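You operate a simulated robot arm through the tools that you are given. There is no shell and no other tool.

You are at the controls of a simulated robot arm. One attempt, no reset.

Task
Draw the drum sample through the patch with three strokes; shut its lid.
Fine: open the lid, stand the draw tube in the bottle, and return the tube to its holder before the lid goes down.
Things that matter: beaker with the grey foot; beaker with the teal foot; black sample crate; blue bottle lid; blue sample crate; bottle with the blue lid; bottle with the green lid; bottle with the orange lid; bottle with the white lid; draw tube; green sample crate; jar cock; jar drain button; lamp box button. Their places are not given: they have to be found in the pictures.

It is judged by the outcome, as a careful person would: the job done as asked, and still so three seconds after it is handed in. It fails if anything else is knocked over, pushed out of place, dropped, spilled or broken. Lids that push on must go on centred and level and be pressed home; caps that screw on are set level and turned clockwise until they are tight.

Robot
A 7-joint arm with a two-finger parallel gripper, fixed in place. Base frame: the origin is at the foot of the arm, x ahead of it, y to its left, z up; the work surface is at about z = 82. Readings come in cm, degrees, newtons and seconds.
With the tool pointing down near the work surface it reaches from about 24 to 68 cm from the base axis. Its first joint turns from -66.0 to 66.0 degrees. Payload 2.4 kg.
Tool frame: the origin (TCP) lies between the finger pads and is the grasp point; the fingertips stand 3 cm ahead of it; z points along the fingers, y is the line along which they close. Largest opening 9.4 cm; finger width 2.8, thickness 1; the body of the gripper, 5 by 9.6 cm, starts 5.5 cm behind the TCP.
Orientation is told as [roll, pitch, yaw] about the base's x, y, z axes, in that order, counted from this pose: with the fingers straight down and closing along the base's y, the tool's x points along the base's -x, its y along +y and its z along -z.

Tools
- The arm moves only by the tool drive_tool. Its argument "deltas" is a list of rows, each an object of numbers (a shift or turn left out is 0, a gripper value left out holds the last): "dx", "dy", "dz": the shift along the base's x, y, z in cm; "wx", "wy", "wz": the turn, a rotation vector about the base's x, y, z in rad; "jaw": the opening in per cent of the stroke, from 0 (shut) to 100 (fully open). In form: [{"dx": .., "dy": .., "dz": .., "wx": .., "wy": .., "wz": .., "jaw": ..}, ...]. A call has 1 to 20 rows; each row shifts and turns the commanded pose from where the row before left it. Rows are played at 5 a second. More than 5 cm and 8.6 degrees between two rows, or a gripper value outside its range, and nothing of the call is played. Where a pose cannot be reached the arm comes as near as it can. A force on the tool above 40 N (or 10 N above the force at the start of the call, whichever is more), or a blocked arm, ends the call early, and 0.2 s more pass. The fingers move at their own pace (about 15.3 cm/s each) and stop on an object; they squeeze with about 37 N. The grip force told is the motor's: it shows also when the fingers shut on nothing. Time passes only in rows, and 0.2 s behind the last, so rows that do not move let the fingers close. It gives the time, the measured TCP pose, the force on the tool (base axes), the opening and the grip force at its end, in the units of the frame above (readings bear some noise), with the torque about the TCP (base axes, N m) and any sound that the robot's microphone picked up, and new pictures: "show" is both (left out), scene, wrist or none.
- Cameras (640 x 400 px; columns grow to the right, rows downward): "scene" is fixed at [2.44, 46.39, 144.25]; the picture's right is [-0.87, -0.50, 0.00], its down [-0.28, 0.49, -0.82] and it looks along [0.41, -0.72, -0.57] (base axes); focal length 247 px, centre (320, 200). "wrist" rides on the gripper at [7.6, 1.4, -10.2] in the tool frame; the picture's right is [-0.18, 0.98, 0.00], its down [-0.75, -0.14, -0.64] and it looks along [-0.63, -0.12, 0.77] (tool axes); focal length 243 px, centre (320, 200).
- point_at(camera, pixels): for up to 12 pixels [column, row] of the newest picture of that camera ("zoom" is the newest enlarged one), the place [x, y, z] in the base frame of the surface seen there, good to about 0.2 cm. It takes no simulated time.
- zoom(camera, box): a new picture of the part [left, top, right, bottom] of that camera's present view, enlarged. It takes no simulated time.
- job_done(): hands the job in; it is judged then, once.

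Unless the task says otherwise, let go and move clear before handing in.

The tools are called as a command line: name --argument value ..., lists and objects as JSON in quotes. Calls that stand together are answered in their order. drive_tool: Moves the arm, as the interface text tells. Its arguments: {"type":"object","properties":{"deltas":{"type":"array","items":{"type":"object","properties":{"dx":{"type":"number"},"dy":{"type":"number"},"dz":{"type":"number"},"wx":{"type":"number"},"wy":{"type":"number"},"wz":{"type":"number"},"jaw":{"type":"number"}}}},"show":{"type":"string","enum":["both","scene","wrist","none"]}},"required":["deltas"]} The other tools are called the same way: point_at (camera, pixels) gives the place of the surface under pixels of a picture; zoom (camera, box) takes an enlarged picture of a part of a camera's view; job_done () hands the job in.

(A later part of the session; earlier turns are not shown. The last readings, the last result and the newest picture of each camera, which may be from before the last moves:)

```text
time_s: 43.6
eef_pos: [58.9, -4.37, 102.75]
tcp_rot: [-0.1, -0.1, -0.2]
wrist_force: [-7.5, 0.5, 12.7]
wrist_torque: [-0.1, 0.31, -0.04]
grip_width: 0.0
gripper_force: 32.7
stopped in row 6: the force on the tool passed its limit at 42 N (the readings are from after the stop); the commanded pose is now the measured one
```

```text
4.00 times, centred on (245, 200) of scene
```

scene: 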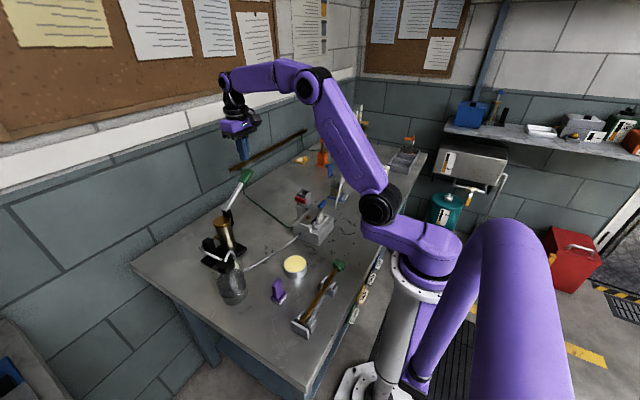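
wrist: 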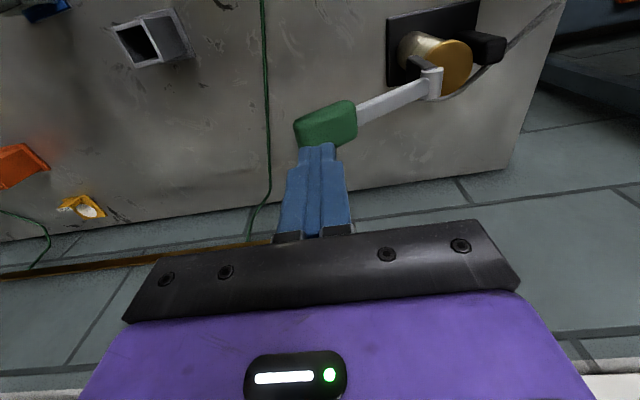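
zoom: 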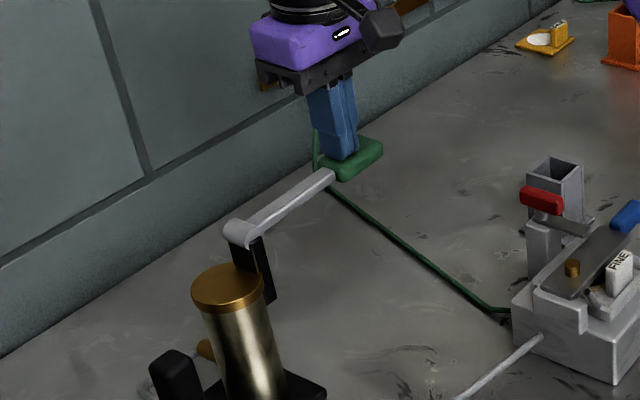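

The lever hit its lower stop (42 N) near horizontal. Now I'll raise the prong and see whether the lever springs back.

drive_tool --deltas '[{"dz": 1.0}, {"dz": 1.5}, {"dz": 2.0}, {}]' --show "none"

zoom --camera "scene" --box '[205, 150, 285, 250]'

```text
time_s: 44.6
eef_pos: [58.96, -4.34, 107.15]
tcp_rot: [0.0, -0.2, -0.2]
wrist_force: [1.4, 5.1, 3.0]
wrist_torque: [0.1, 0.0, 0.0]
grip_width: 0.03
gripper_force: 33.0
```

```text
4.00 times, centred on (245, 200) of scene
```

zoom: 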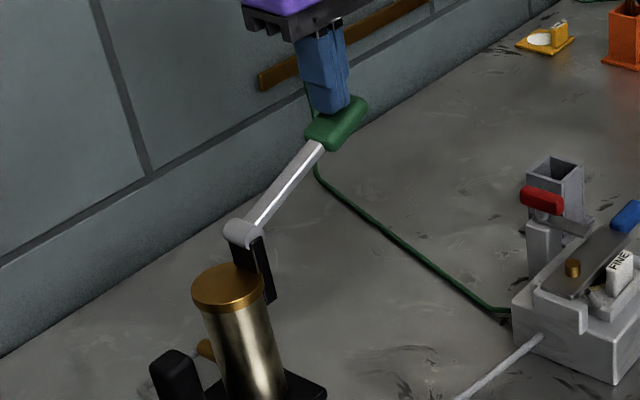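

It springs back following the prong. I'll raise clear so it returns fully, then check the lever and the bottle/jar levels.

drive_tool --deltas '[{"dz": 2.0}, {"dz": 2.0}, {}, {}]' --show "none"

zoom --camera "scene" --box '[205, 150, 285, 250]'

zoom --camera "scene" --box '[320, 150, 370, 205]'

zoom --camera "scene" --box '[195, 215, 265, 310]'

zoom --camera "scene" --box '[290, 190, 340, 250]'

```text
time_s: 45.6
eef_pos: [59.12, -4.28, 111.07]
tcp_rot: [-0.2, -0.2, -0.2]
wrist_force: [-0.5, -0.3, 0.8]
wrist_torque: [0.01, 0.0, 0.0]
grip_width: 0.0
gripper_force: 32.7
```

```text
4.00 times, centred on (245, 200) of scene
```

zoom: 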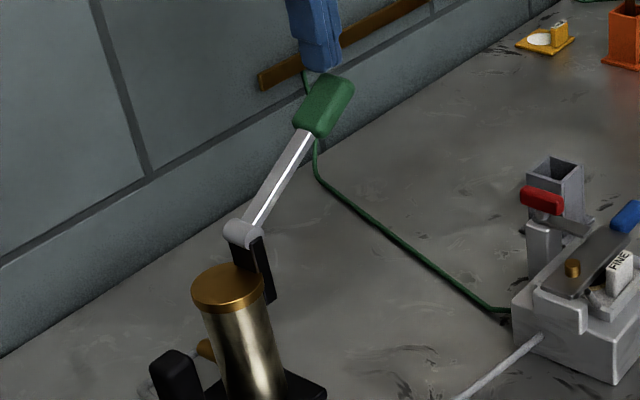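

```text
7.27 times, centred on (345, 178) of scene
```

zoom: 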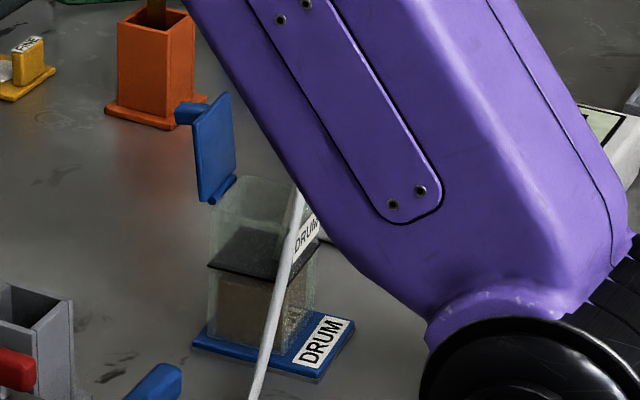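

```text
4.21 times, centred on (230, 262) of scene
```

zoom: 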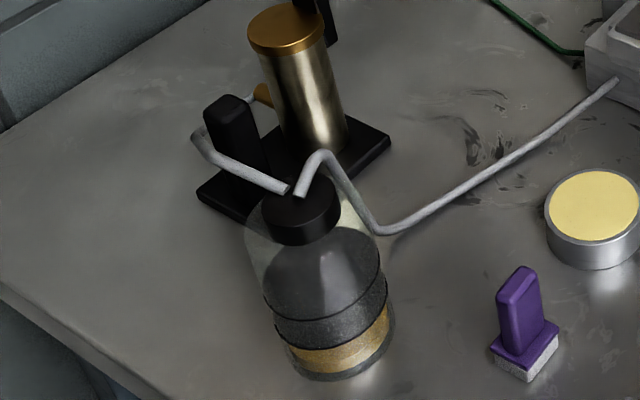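

```text
6.67 times, centred on (315, 220) of scene
```

zoom: 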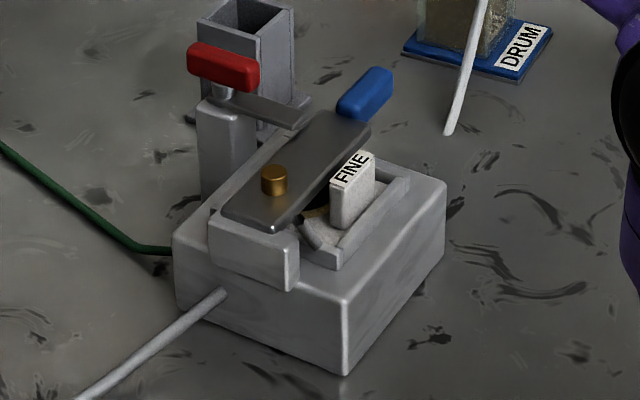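

Stroke one worked: the jar at zoom (340,345) now holds a tan layer and the lever is back up. Now stroke two.

drive_tool --deltas '[{"dx": -0.4, "dz": -1.2}, {"dz": -1.0}, {"dz": -1.0}, {"dz": -1.0}, {"dz": -1.0}, {"dz": -1.0}, {"dz": -1.0}, {"dz": -0.6}, {"dz": -0.4}, {"dz": -0.3}, {}]' --show "none"

zoom --camera "scene" --box '[205, 150, 285, 250]'

zoom --camera "scene" --box '[195, 215, 265, 310]'

```text
time_s: 48.0
eef_pos: [58.66, -4.56, 102.82]
tcp_rot: [-0.1, -0.3, -0.2]
wrist_force: [-0.6, -9.2, 13.4]
wrist_torque: [-0.4, 0.17, 0.03]
grip_width: 0.01
gripper_force: 33.1
```

```text
4.00 times, centred on (245, 200) of scene
```

zoom: 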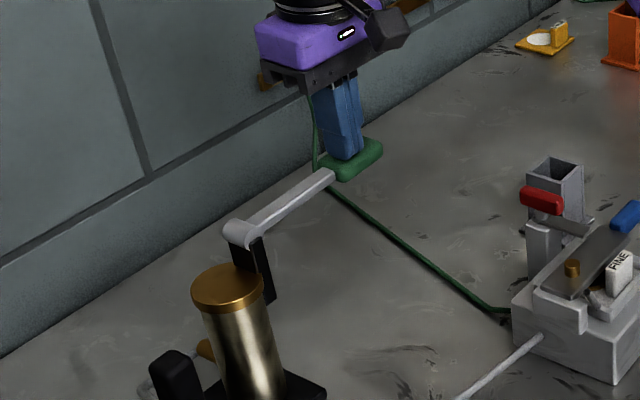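

```text
4.21 times, centred on (230, 262) of scene
```

zoom: 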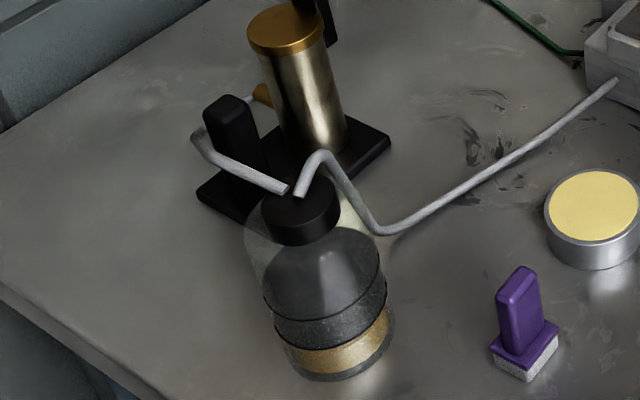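

The lever looks fully down but force is only 13 N, so I'll press slightly further to be sure it reaches the stop.

drive_tool --deltas '[{"dz": -0.2}, {}]' --show "none"

zoom --camera "scene" --box '[205, 255, 255, 310]'

```text
time_s: 48.6
eef_pos: [58.55, -4.6, 102.73]
tcp_rot: [-0.1, -0.4, -0.1]
wrist_force: [-4.1, -11.5, 29.5]
wrist_torque: [-0.46, 0.36, 0.1]
grip_width: 0.0
gripper_force: 32.8
```

```text
7.27 times, centred on (230, 282) of scene
```

zoom: 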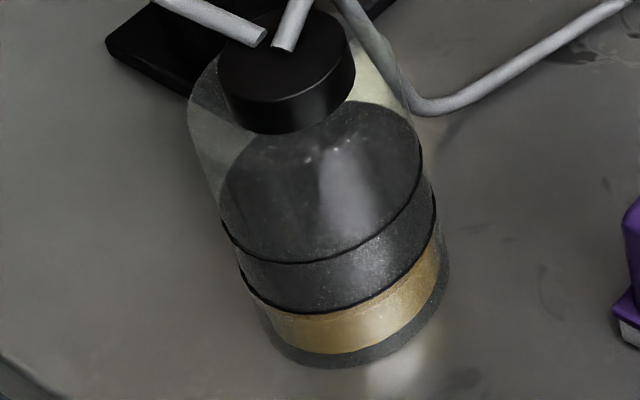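

Now 29 N — firmly at the stop. Raising to let the lever return, then comparing the jar level.

drive_tool --deltas '[{"dz": 1.5}, {"dz": 2.0}, {"dz": 2.5}, {"dz": 2.5}, {}, {}]' --show "none"

zoom --camera "scene" --box '[205, 150, 285, 250]'

zoom --camera "scene" --box '[205, 255, 255, 310]'

zoom --camera "scene" --box '[195, 215, 265, 310]'

```text
time_s: 50.0
eef_pos: [58.59, -4.31, 110.89]
tcp_rot: [-0.1, -0.1, -0.2]
wrist_force: [0.0, 0.0, 0.4]
wrist_torque: [-0.03, -0.03, 0.02]
grip_width: 0.0
gripper_force: 32.9
```

```text
4.00 times, centred on (245, 200) of scene
```

zoom: 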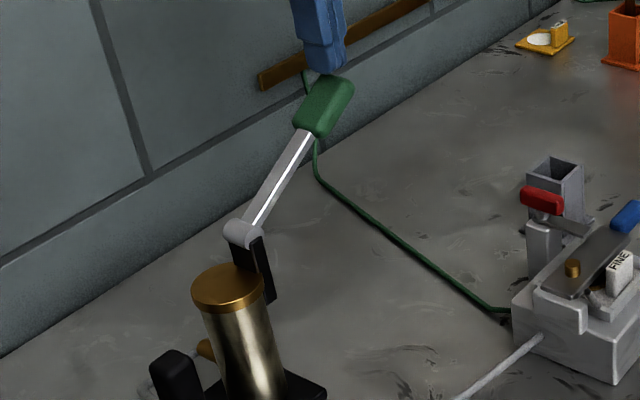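

```text
7.27 times, centred on (230, 282) of scene
```

zoom: 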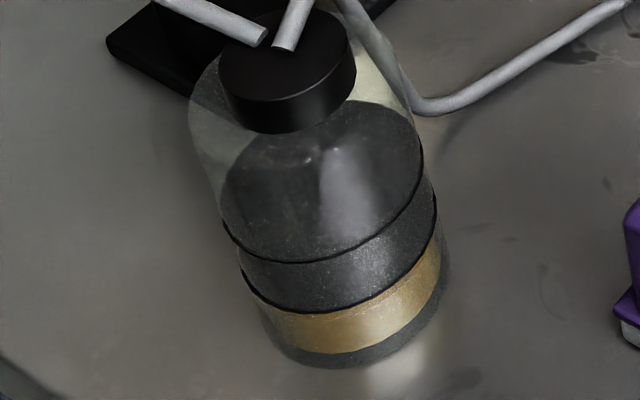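

```text
4.21 times, centred on (230, 262) of scene
```

zoom: 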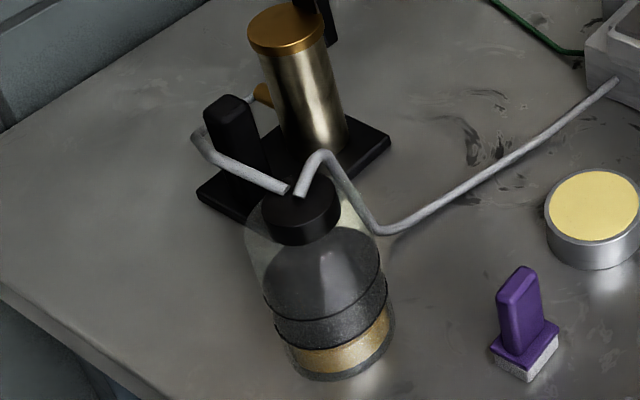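

The lever is back up. To confirm strokes are registering I'll look very closely at the DRUM bottle's level (vs the untouched TANK) and the jar's level.

zoom --camera "scene" --box '[328, 180, 352, 204]'

zoom --camera "scene" --box '[218, 280, 250, 306]'

point_at --camera "zoom" --pixels '[[320, 120], [320, 200], [320, 240], [320, 290], [320, 330], [250, 240], [400, 240]]'

```text
16.00 times, centred on (340, 192) of scene
```

zoom: 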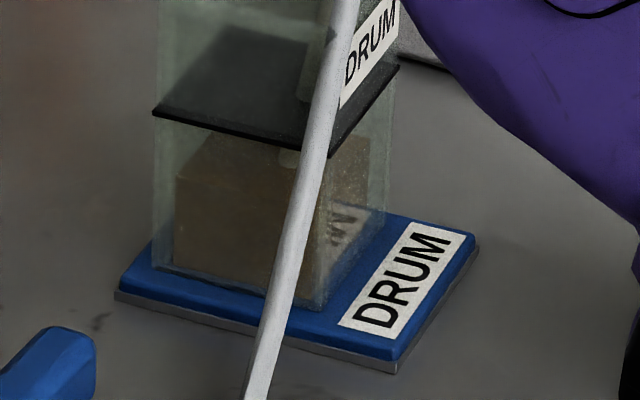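

```text
15.38 times, centred on (234, 293) of scene
```

zoom: 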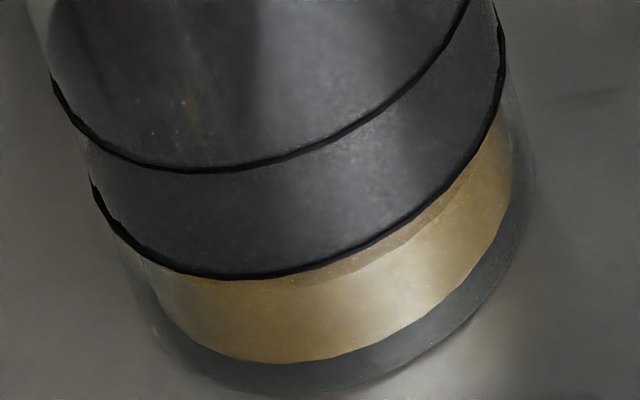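

```text
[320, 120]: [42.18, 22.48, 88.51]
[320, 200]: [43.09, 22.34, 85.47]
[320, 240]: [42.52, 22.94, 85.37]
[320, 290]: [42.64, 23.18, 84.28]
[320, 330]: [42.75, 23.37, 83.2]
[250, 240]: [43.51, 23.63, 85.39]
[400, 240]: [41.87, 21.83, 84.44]
```

The drum level has dropped well below its mark line and the jar holds sample. Now stroke three, pressed to the stop the same way.

drive_tool --deltas '[{"dz": -1.0}, {"dz": -1.0}, {"dz": -1.0}, {"dz": -1.0}, {"dz": -1.0}, {"dz": -1.0}, {"dz": -1.0}, {"dz": -0.6}, {"dz": -0.4}, {"dz": -0.25}, {}]' --show "none"

zoom --camera "scene" --box '[205, 150, 285, 250]'

zoom --camera "scene" --box '[218, 280, 250, 306]'

zoom --camera "scene" --box '[328, 180, 352, 204]'

```text
time_s: 52.4
eef_pos: [58.61, -4.5, 102.66]
tcp_rot: [-0.1, -0.3, 0.0]
wrist_force: [-0.1, -8.4, 16.0]
wrist_torque: [-0.35, 0.15, 0.04]
grip_width: 0.0
gripper_force: 33.5
```

```text
4.00 times, centred on (245, 200) of scene
```

zoom: 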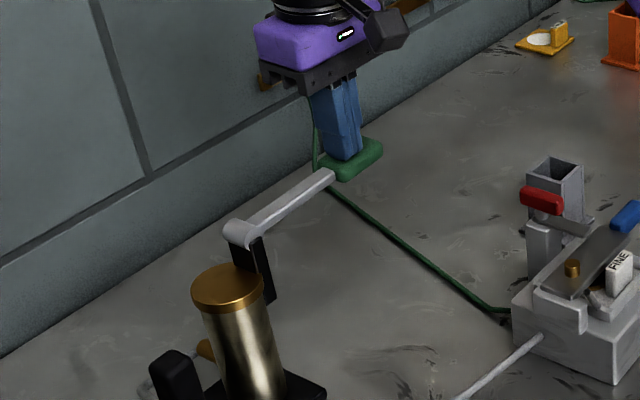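

```text
15.38 times, centred on (234, 293) of scene
```

zoom: 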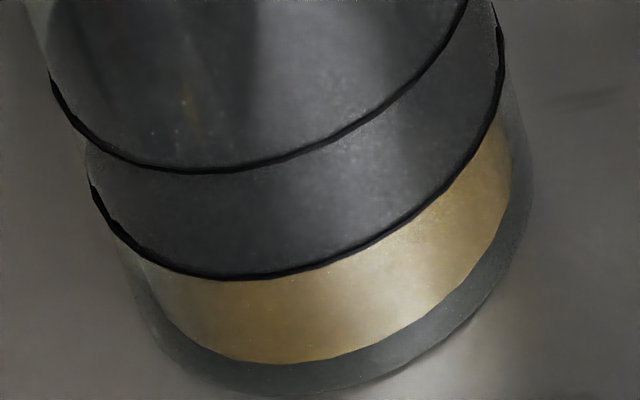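

```text
16.00 times, centred on (340, 192) of scene
```

zoom: 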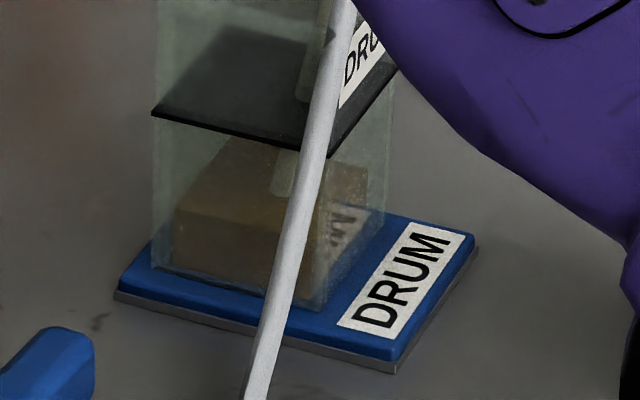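

Third stroke is drawing: the drum level dropped by another equal step (zoom corner 178→208 px) and the jar reached its ring. I'll press to the stop as before, then release upward.

drive_tool --deltas '[{"dz": -0.15}, {}]' --show "none"

drive_tool --deltas '[{"dz": 1.5}, {"dz": 2.0}, {"dz": 2.5}, {"dz": 2.5}, {"dz": 2.5}, {}, {}]' --show "both"

zoom --camera "scene" --box '[205, 150, 285, 250]'

zoom --camera "scene" --box '[328, 180, 352, 204]'

zoom --camera "scene" --box '[218, 280, 250, 306]'

```text
time_s: 53.0
eef_pos: [58.8, -4.52, 102.77]
tcp_rot: [-0.2, -0.4, -0.1]
wrist_force: [0.9, -11.0, 28.3]
wrist_torque: [-0.44, 0.32, 0.15]
grip_width: 0.0
gripper_force: 33.2
```

```text
time_s: 54.6
eef_pos: [58.47, -4.32, 113.51]
tcp_rot: [-0.2, -0.1, -0.1]
wrist_force: [0.8, 0.0, 0.2]
wrist_torque: [0.03, 0.03, 0.0]
grip_width: 0.0
gripper_force: 33.2
```

scene: 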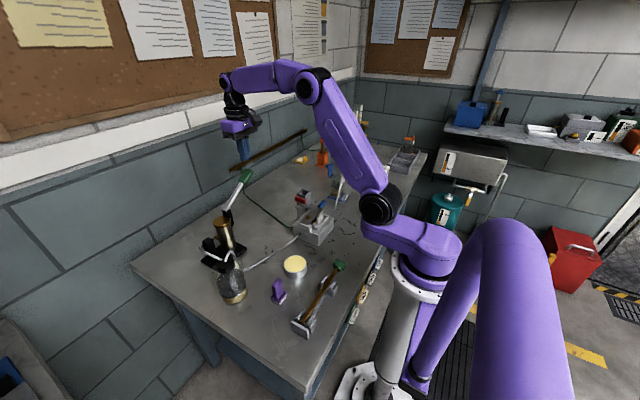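
wrist: 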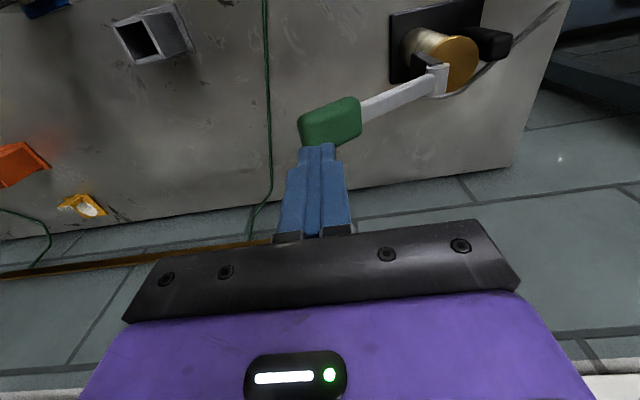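

```text
4.00 times, centred on (245, 200) of scene
```

zoom: 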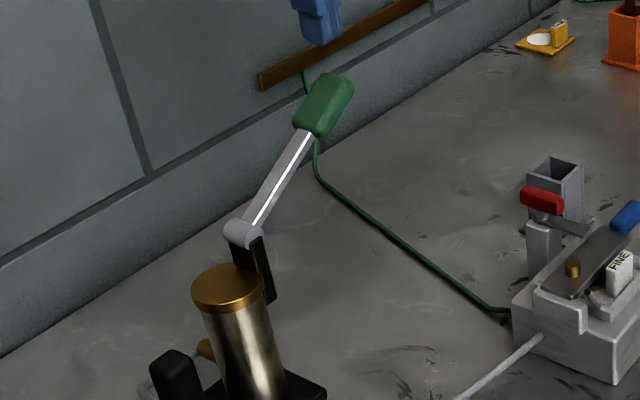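

```text
16.00 times, centred on (340, 192) of scene
```

zoom: 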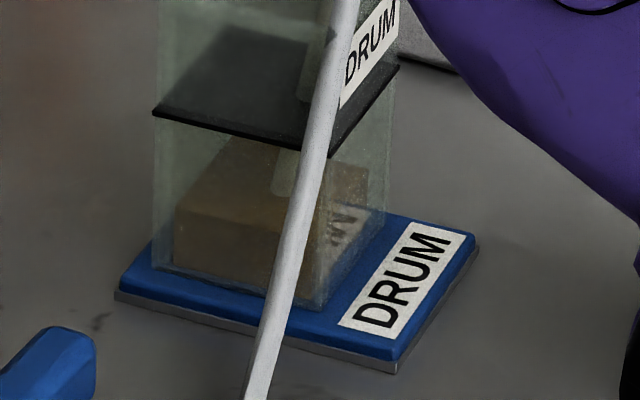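

```text
15.38 times, centred on (234, 293) of scene
```

zoom: 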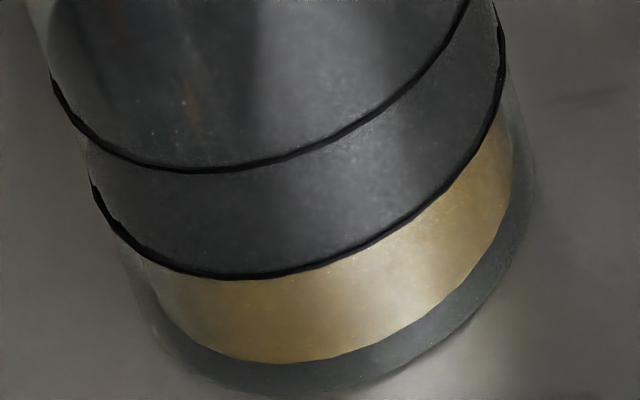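

Three equal drops are confirmed (drum level and jar), and the lever is back at rest. Now back to the bottle to fetch the draw tube, jaws opening on the way.

drive_tool --deltas '[{"dx": -2, "dy": -3.5, "dz": 0.5}, {"dx": -2, "dy": -3.5}, {"dx": -2, "dy": -3.5, "jaw": 60}, {"dx": -2, "dy": -3.5}, {"dx": -2, "dy": -3.5}, {"dx": -2, "dy": -3.5}, {"dx": -2, "dy": -3.5}, {"dx": -2, "dy": -3.5}, {"dx": -2, "dy": -3.5, "dz": -1}, {"dx": -2, "dy": -3.5, "dz": -1}, {}, {}]' --show "both"

zoom --camera "wrist" --box '[270, 60, 390, 200]'

zoom --camera "scene" --box '[325, 160, 365, 205]'

```text
time_s: 57.2
eef_pos: [38.7, -39.49, 112.19]
tcp_rot: [-0.1, -0.1, 0.0]
wrist_force: [-0.1, 0.0, -0.1]
wrist_torque: [-0.01, 0.01, 0.0]
grip_width: 5.66
gripper_force: 0.0
```

scene: 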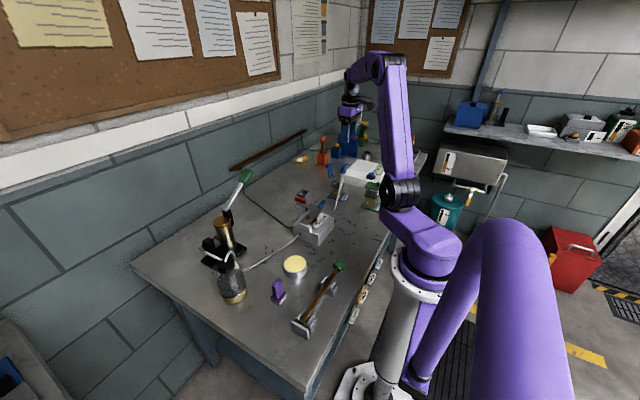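
wrist: 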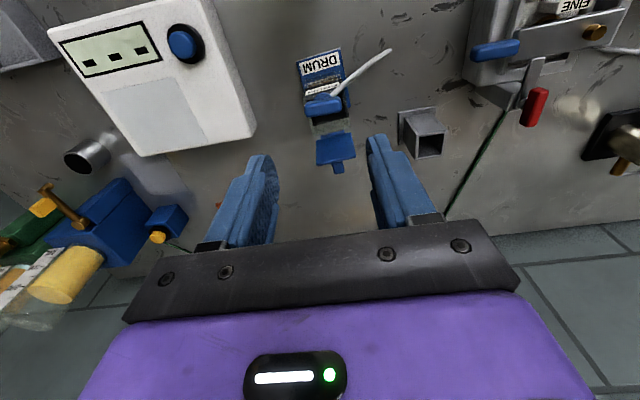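

```text
2.86 times, centred on (330, 130) of wrist
```

zoom: 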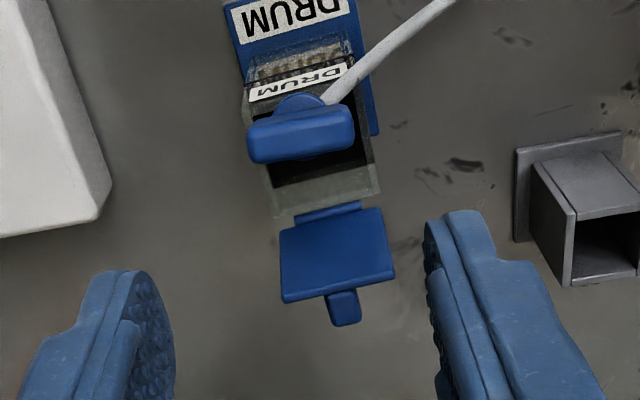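

```text
8.89 times, centred on (345, 182) of scene
```

zoom: 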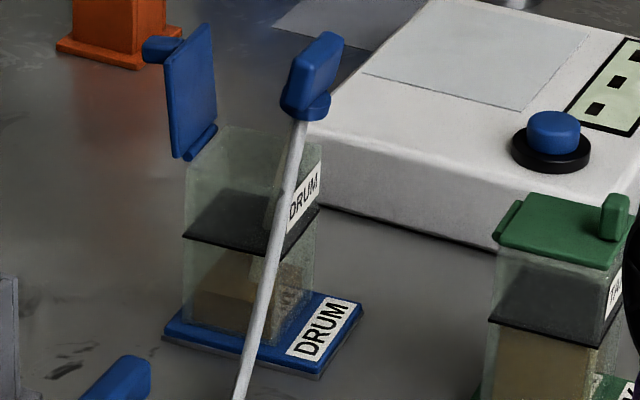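

The tube handle is where I left it (wrist zoom 300,135). I'll measure its position to re-grip accurately.

zoom --camera "wrist" --box '[300, 80, 350, 130]'

point_at --camera "zoom" --pixels '[[200, 190], [395, 165], [300, 180], [210, 225], [385, 205], [300, 220], [205, 245], [390, 225], [300, 130], [300, 245]]'

zoom --camera "scene" --box '[332, 160, 352, 180]'

point_at --camera "zoom" --pixels '[[320, 110], [370, 90], [330, 160], [380, 130], [350, 60], [340, 190], [300, 150], [395, 60]]'

```text
8.00 times, centred on (325, 105) of wrist
```

zoom: 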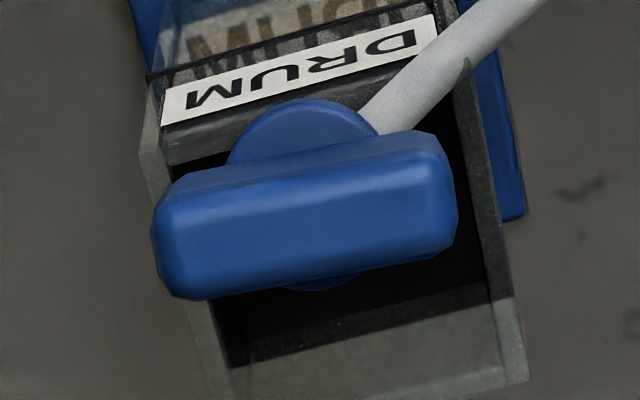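

```text
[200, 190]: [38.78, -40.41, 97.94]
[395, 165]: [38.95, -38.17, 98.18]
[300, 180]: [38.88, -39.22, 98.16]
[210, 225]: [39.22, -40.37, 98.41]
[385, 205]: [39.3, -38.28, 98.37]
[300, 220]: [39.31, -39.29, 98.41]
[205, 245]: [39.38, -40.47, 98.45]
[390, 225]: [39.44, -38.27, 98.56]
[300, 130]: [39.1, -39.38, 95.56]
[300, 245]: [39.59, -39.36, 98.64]
```

```text
16.00 times, centred on (342, 170) of scene
```

zoom: 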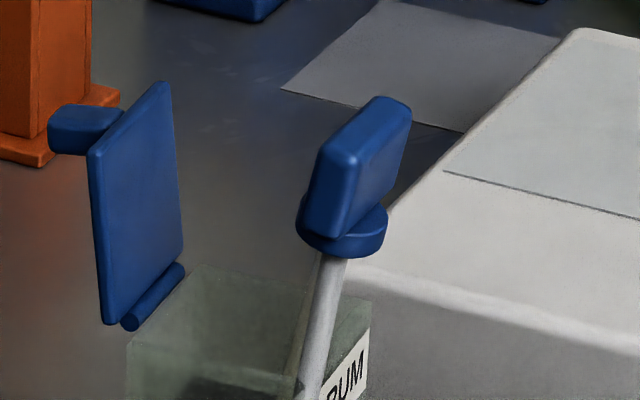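

```text
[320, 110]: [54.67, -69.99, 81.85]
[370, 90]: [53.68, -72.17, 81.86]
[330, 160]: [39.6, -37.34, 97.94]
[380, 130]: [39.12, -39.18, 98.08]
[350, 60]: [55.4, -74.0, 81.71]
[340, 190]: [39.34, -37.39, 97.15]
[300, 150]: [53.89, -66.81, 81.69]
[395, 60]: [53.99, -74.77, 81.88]
```

Handle centre top is (39.4,−39.2,98.5), unchanged from release. I'll tilt back to −11.3°, line up along its axis and slide the open jaws down over it.

drive_tool --deltas '[{"dx": -0.5, "dy": 0.12, "dz": -2.5, "wy": -0.1}, {"dx": -0.5, "dy": 0.12, "dz": -2.5, "wy": -0.097}, {"dx": 0.5, "dz": -2.5}, {}]' --show "wrist"

zoom --camera "wrist" --box '[240, 80, 400, 220]'

zoom --camera "scene" --box '[325, 150, 365, 200]'

```text
time_s: 58.2
eef_pos: [38.08, -39.22, 104.62]
tcp_rot: [-0.2, -11.4, -0.1]
wrist_force: [1.2, 0.1, -1.0]
wrist_torque: [0.02, 0.0, -0.01]
grip_width: 5.63
gripper_force: 0.1
```

wrist: 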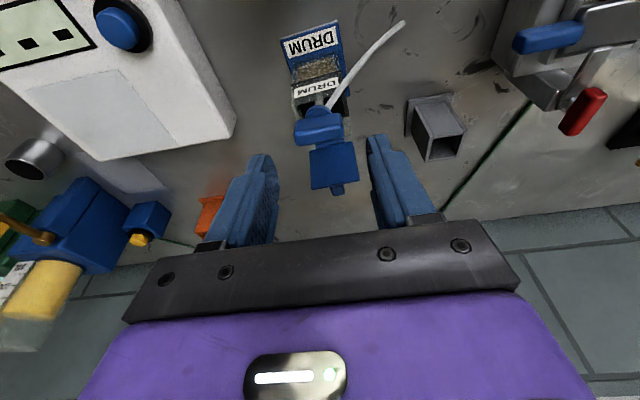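

```text
2.86 times, centred on (320, 150) of wrist
```

zoom: 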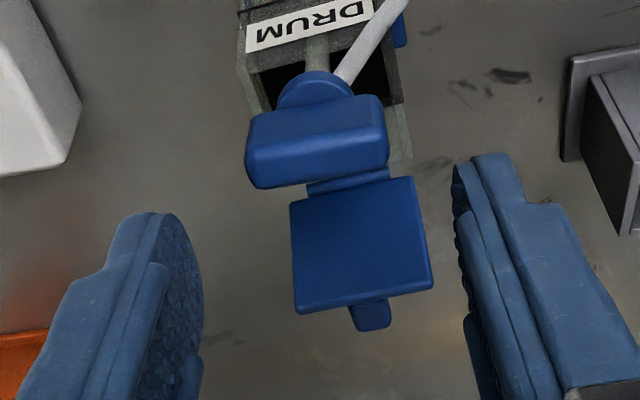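

```text
8.00 times, centred on (345, 175) of scene
```

zoom: 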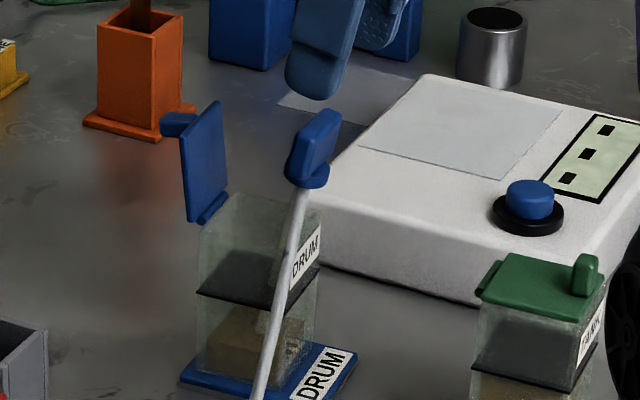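

Aligned along the tilted axis. Sliding down over the handle and closing.

drive_tool --deltas '[{"dx": 0.45, "dz": -2.1}, {"dx": 0.45, "dz": -2.1}, {"dx": 0.45, "dz": -2.05}, {}, {"jaw": 42}, {"jaw": 30}, {"jaw": 0}, {}]' --show "wrist"

zoom --camera "scene" --box '[325, 150, 365, 205]'

```text
time_s: 60.0
eef_pos: [39.61, -38.98, 98.41]
tcp_rot: [-0.2, -11.4, -0.1]
wrist_force: [0.6, -0.6, 0.3]
wrist_torque: [-0.02, 0.01, 0.0]
grip_width: 3.7
gripper_force: 36.5
```

wrist: 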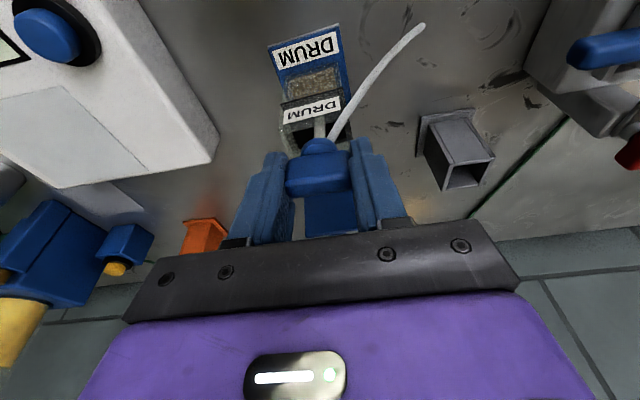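

```text
7.27 times, centred on (345, 178) of scene
```

zoom: 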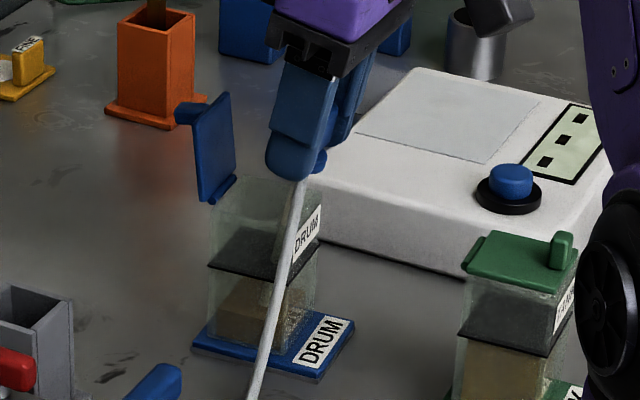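

Re-gripped at 3.70 cm. I'll straighten the tube about its foot and lift it out vertically.

drive_tool --deltas '[{"dz": 0.4}, {"dx": 0.8, "wy": 0.05, "dz": 0.1}, {"dx": 0.8, "wy": 0.05, "dz": 0.1}, {"dx": 0.75, "wy": 0.05, "dz": 0.05}, {"dx": 0.75, "wy": 0.048}, {}]' --show "none"

zoom --camera "scene" --box '[325, 150, 365, 205]'

```text
time_s: 61.4
eef_pos: [42.61, -39.24, 98.93]
tcp_rot: [0.0, 0.0, -0.1]
wrist_force: [0.9, 0.2, 0.0]
wrist_torque: [-0.03, -0.01, 0.01]
grip_width: 3.69
gripper_force: 36.8
```

```text
7.27 times, centred on (345, 178) of scene
```

zoom: 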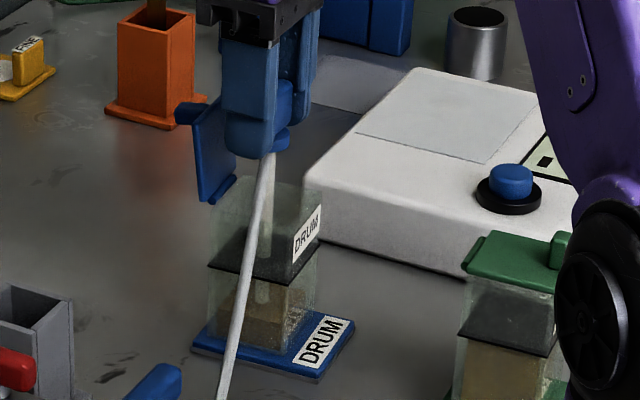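

The tube is upright in the bottle. Lifting straight out.

drive_tool --deltas '[{"dz": 1.5}, {"dz": 2.2}, {"dz": 2.2}, {"dz": 2.2}, {"dz": 2.2}, {"dz": 2.2}, {"dz": 0.9}, {}]' --show "none"

zoom --camera "scene" --box '[310, 130, 390, 205]'

```text
time_s: 63.2
eef_pos: [42.63, -39.19, 112.22]
tcp_rot: [-0.1, -0.1, -0.1]
wrist_force: [1.2, -0.1, -1.0]
wrist_torque: [0.02, 0.01, 0.0]
grip_width: 3.72
gripper_force: 37.2
```

```text
5.33 times, centred on (350, 168) of scene
```

zoom: 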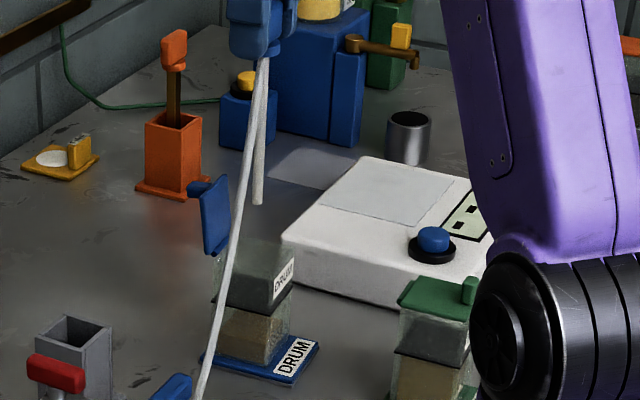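

Tube is out and clear. Carrying it back over its holder.

drive_tool --deltas '[{"dy": 3.5}, {"dy": 3.6}, {"dy": 3.6}, {"dy": 3.55, "dx": 1}, {"dx": 2.5}, {"dx": 2.5}, {"dx": 2.4}, {}, {}]' --show "both"

zoom --camera "wrist" --box '[270, 60, 390, 165]'

point_at --camera "zoom" --pixels '[[300, 120], [300, 180], [300, 240], [320, 120], [250, 60], [380, 60], [290, 30], [350, 30]]'

zoom --camera "scene" --box '[285, 140, 335, 210]'

```text
time_s: 65.2
eef_pos: [51.03, -24.85, 112.45]
tcp_rot: [-0.2, 0.0, 0.0]
wrist_force: [0.3, 0.7, 0.8]
wrist_torque: [0.03, 0.04, 0.03]
grip_width: 3.73
gripper_force: 37.3
```

scene: 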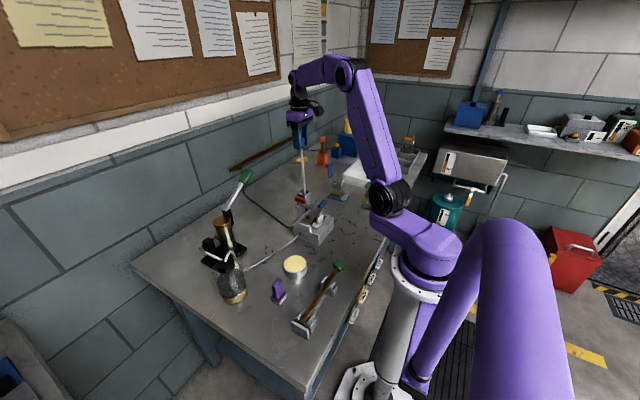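
wrist: 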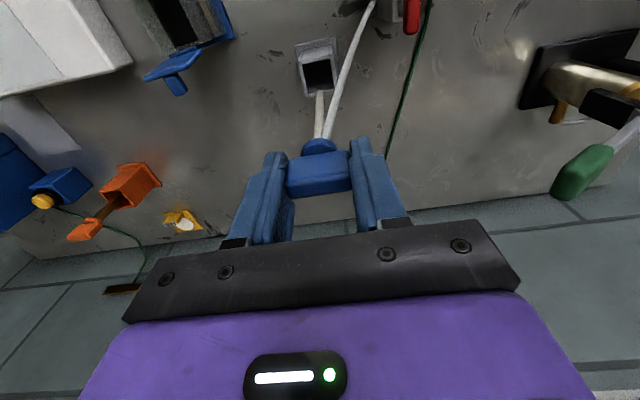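

```text
3.81 times, centred on (330, 112) of wrist
```

zoom: 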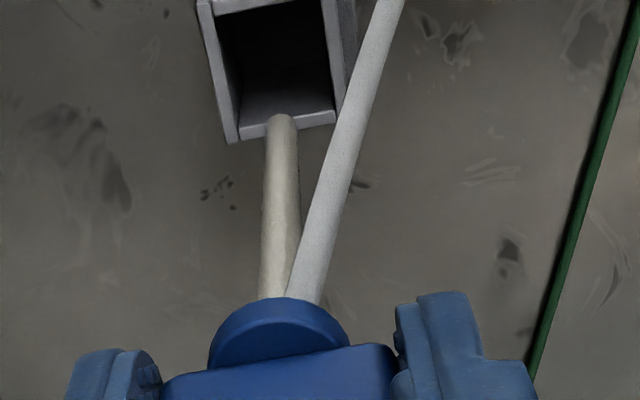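

```text
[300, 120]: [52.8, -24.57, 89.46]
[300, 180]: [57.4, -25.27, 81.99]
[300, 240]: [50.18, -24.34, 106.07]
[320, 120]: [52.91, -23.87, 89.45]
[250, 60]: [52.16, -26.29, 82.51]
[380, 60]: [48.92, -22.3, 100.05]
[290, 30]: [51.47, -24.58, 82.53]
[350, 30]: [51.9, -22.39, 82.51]
```

```text
5.71 times, centred on (310, 175) of scene
```

zoom: 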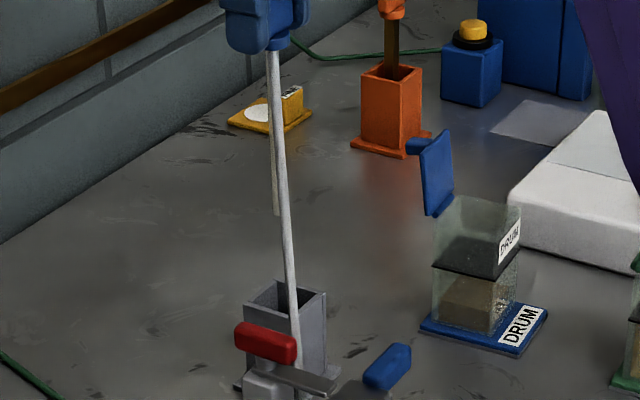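

I'll compare the tube axis with the holder mouth before lowering.

point_at --camera "zoom" --pixels '[[281, 125], [281, 170], [278, 220], [274, 270], [232, 138], [325, 117], [222, 80], [338, 80], [260, 130], [210, 30], [345, 40]]'

zoom --camera "wrist" --box '[285, 25, 355, 105]'

point_at --camera "zoom" --pixels '[[195, 105], [360, 80], [225, 345], [385, 305], [205, 200], [370, 180], [280, 95], [300, 325], [330, 330], [245, 340], [260, 100], [400, 120]]'

```text
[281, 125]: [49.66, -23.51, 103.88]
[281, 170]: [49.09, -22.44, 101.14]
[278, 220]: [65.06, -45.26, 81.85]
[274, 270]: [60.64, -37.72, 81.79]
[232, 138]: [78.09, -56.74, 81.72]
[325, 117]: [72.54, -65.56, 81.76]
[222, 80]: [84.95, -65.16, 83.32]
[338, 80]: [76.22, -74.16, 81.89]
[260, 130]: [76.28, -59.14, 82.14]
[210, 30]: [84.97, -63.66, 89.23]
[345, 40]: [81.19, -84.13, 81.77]
```

```text
5.00 times, centred on (320, 65) of wrist
```

zoom: 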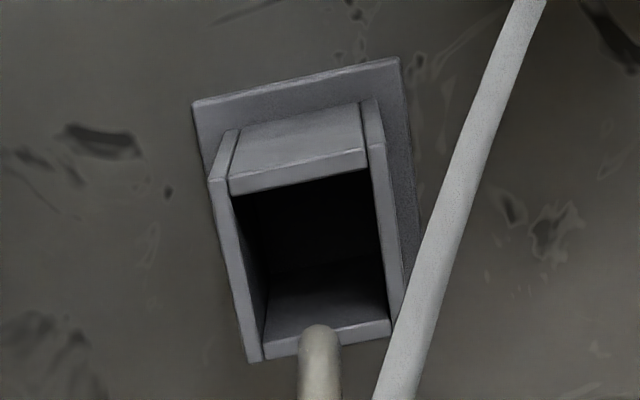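

```text
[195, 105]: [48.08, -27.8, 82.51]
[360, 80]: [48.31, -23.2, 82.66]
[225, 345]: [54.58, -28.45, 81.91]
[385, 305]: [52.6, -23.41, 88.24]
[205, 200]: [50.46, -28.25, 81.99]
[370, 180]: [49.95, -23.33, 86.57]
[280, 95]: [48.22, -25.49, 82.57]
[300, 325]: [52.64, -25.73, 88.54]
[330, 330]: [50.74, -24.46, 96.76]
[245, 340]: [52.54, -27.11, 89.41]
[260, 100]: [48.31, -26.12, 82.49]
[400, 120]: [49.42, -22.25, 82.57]
```

That first query hit the wrong zoom; I'll query tube and rim points in this wrist zoom.

point_at --camera "zoom" --pixels '[[318, 340], [318, 365], [318, 392], [222, 185], [255, 350], [372, 140], [402, 300], [300, 170], [330, 340], [305, 350], [295, 182], [320, 335]]'

```text
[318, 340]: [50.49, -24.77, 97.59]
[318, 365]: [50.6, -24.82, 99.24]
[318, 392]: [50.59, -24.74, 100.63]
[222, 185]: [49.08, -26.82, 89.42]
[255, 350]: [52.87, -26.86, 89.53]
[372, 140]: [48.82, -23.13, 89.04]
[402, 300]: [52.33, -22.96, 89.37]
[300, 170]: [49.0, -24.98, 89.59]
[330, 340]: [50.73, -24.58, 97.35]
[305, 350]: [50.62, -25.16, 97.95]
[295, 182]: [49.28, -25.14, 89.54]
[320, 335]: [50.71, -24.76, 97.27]
```

The tube axis (50.95,−24.8) lines up with the holder centre (50.95,−24.95) within 0.15 cm. Lowering into the holder.

drive_tool --deltas '[{"dy": -0.1, "dz": -2.0}, {"dz": -2.4}, {"dz": -2.4}, {"dz": -2.4}, {"dz": -2.0}, {"dz": -0.8}, {}]' --show "none"

zoom --camera "scene" --box '[285, 155, 335, 210]'

zoom --camera "wrist" --box '[270, 60, 390, 165]'

```text
time_s: 66.8
eef_pos: [50.9, -24.93, 100.3]
tcp_rot: [-0.1, -0.1, -0.1]
wrist_force: [0.3, 0.7, -1.1]
wrist_torque: [-0.01, 0.0, 0.0]
grip_width: 3.71
gripper_force: 36.5
```

```text
7.27 times, centred on (310, 182) of scene
```

zoom: 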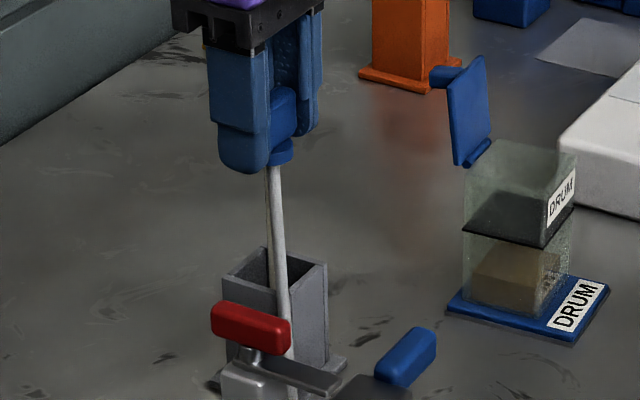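

```text
3.81 times, centred on (330, 112) of wrist
```

zoom: 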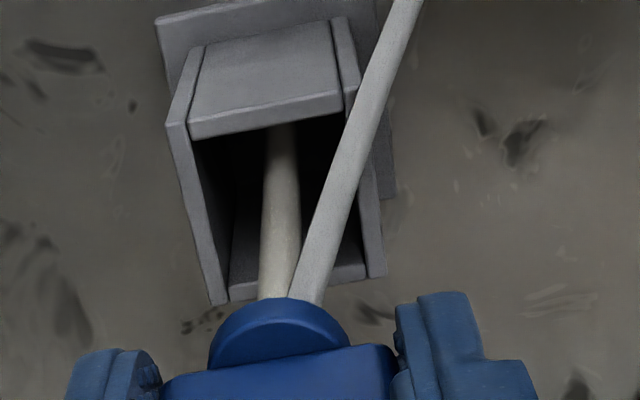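

The tube is inside the holder. Lowering the last two centimetres gently to its floor.

drive_tool --deltas '[{"dz": -0.8}, {"dz": -0.5}, {"dz": -0.3}, {}]' --show "none"

drive_tool --deltas '[{"dz": -0.15}, {}]' --show "none"

drive_tool --deltas '[{"dz": -0.15}, {}]' --show "none"

```text
time_s: 67.8
eef_pos: [50.9, -25.03, 98.74]
tcp_rot: [-0.2, -0.1, -0.2]
wrist_force: [-0.6, 0.3, -0.7]
wrist_torque: [0.0, 0.02, 0.03]
grip_width: 3.71
gripper_force: 36.6
```

```text
time_s: 68.4
eef_pos: [51.12, -25.05, 98.59]
tcp_rot: [-0.1, -0.1, -0.2]
wrist_force: [0.4, -0.4, -0.3]
wrist_torque: [-0.01, -0.01, 0.02]
grip_width: 3.72
gripper_force: 37.0
```

```text
time_s: 69.0
eef_pos: [51.06, -24.96, 98.4]
tcp_rot: [-0.1, -0.1, -0.1]
wrist_force: [-0.8, 0.0, 0.3]
wrist_torque: [-0.03, 0.03, 0.01]
grip_width: 3.7
gripper_force: 37.3
```

No floor contact yet at z 98.45. Two more tiny steps.

drive_tool --deltas '[{"dz": -0.12}, {}]' --show "none"

drive_tool --deltas '[{"dz": -0.1}, {}]' --show "none"

```text
time_s: 69.6
eef_pos: [51.18, -24.91, 98.3]
tcp_rot: [-0.3, 0.0, -0.1]
wrist_force: [-5.2, 0.3, 20.6]
wrist_torque: [0.11, 0.97, -0.03]
grip_width: 3.7
gripper_force: 37.3
```

```text
time_s: 70.2
eef_pos: [51.07, -25.0, 98.33]
tcp_rot: [-0.2, -0.3, -0.1]
wrist_force: [-3.4, 0.6, 29.6]
wrist_torque: [0.1, 0.6, 0.01]
grip_width: 3.7
gripper_force: 36.7
```

The tube is on the holder floor (20–30 N). I'll relax the pressure, open the jaws and watch it.

drive_tool --deltas '[{"dz": 0.18}, {}, {"jaw": 48}, {"jaw": 60}, {}]' --show "wrist"

zoom --camera "scene" --box '[285, 155, 335, 210]'

zoom --camera "wrist" --box '[240, 60, 400, 200]'

```text
time_s: 71.4
eef_pos: [51.12, -24.88, 98.43]
tcp_rot: [-0.1, -0.1, -0.1]
wrist_force: [-0.2, 0.4, 0.9]
wrist_torque: [-0.04, 0.01, 0.0]
grip_width: 5.63
gripper_force: 0.0
```

wrist: 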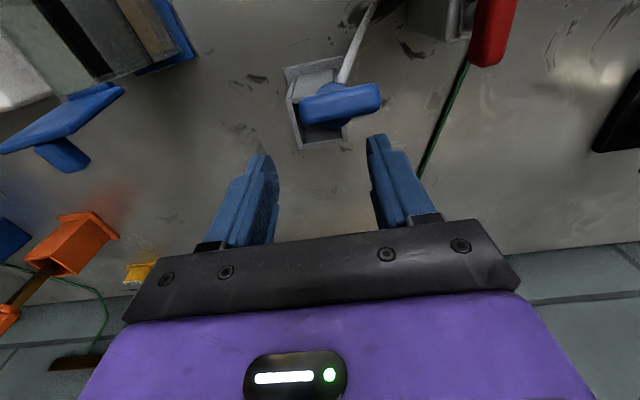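

```text
7.27 times, centred on (310, 182) of scene
```

zoom: 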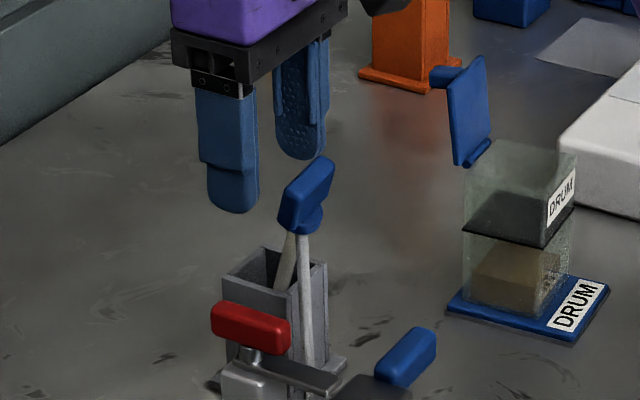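

```text
2.86 times, centred on (320, 130) of wrist
```

zoom: 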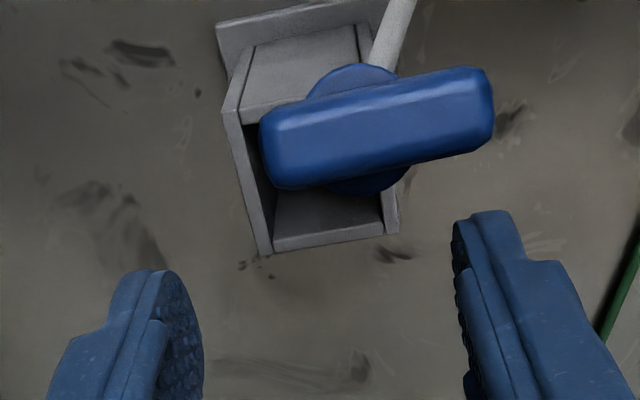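

The tube settled into a lean inside its holder toward −x/+y. I'll measure how much it leans to decide whether to stand it straighter.

drive_tool --deltas '[{"dz": 2.5}, {"dz": 2.5}, {}, {}]' --show "wrist"

zoom --camera "wrist" --box '[270, 50, 390, 150]'

point_at --camera "zoom" --pixels '[[230, 215], [420, 175], [320, 200], [250, 250], [410, 215], [320, 235], [250, 270], [410, 235], [320, 255], [320, 290], [340, 150]]'

zoom --camera "scene" --box '[290, 165, 325, 205]'

point_at --camera "zoom" --pixels '[[300, 150], [345, 140], [320, 175], [365, 120], [310, 215], [330, 260], [300, 300]]'

```text
time_s: 72.4
eef_pos: [50.94, -24.87, 103.35]
tcp_rot: [-0.1, -0.1, -0.1]
wrist_force: [-0.8, -0.6, -0.8]
wrist_torque: [0.03, -0.02, 0.0]
grip_width: 5.65
gripper_force: 0.1
```

wrist: 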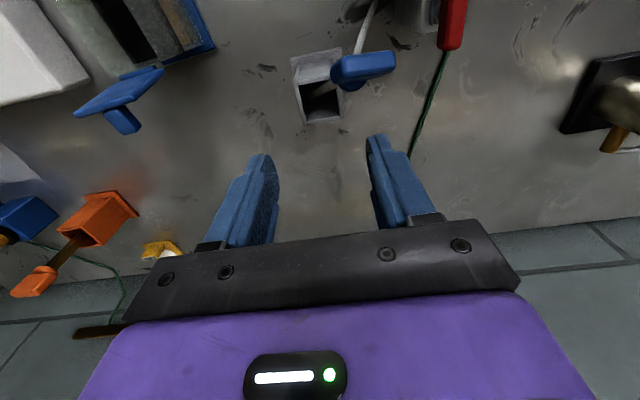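

```text
4.00 times, centred on (330, 100) of wrist
```

zoom: 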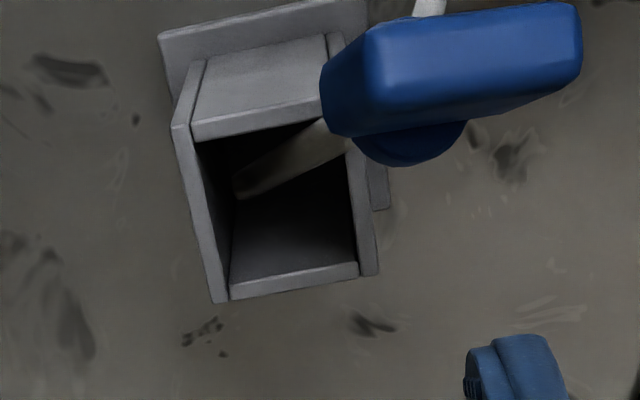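

```text
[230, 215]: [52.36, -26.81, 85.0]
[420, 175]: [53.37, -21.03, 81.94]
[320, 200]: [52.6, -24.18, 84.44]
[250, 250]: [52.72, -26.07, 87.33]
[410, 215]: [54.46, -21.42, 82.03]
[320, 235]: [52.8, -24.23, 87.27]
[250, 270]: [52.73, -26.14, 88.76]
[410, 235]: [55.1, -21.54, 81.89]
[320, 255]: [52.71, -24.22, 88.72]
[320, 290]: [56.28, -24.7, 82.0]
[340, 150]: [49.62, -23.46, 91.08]
```

```text
10.00 times, centred on (308, 185) of scene
```

zoom: 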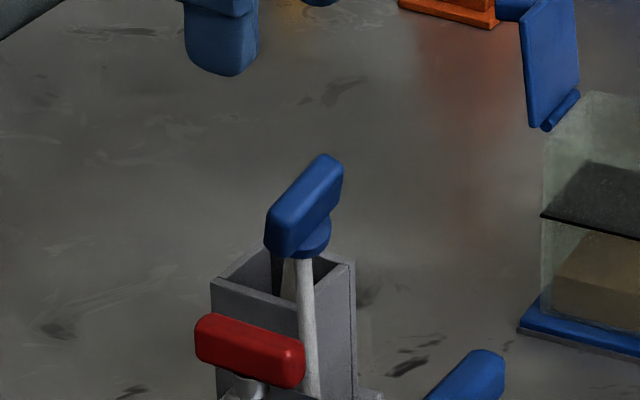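

```text
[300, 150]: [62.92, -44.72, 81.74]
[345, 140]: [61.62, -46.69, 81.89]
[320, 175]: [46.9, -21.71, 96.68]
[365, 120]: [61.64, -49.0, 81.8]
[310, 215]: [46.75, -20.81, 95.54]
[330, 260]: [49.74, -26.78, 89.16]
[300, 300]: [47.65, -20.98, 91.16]
```

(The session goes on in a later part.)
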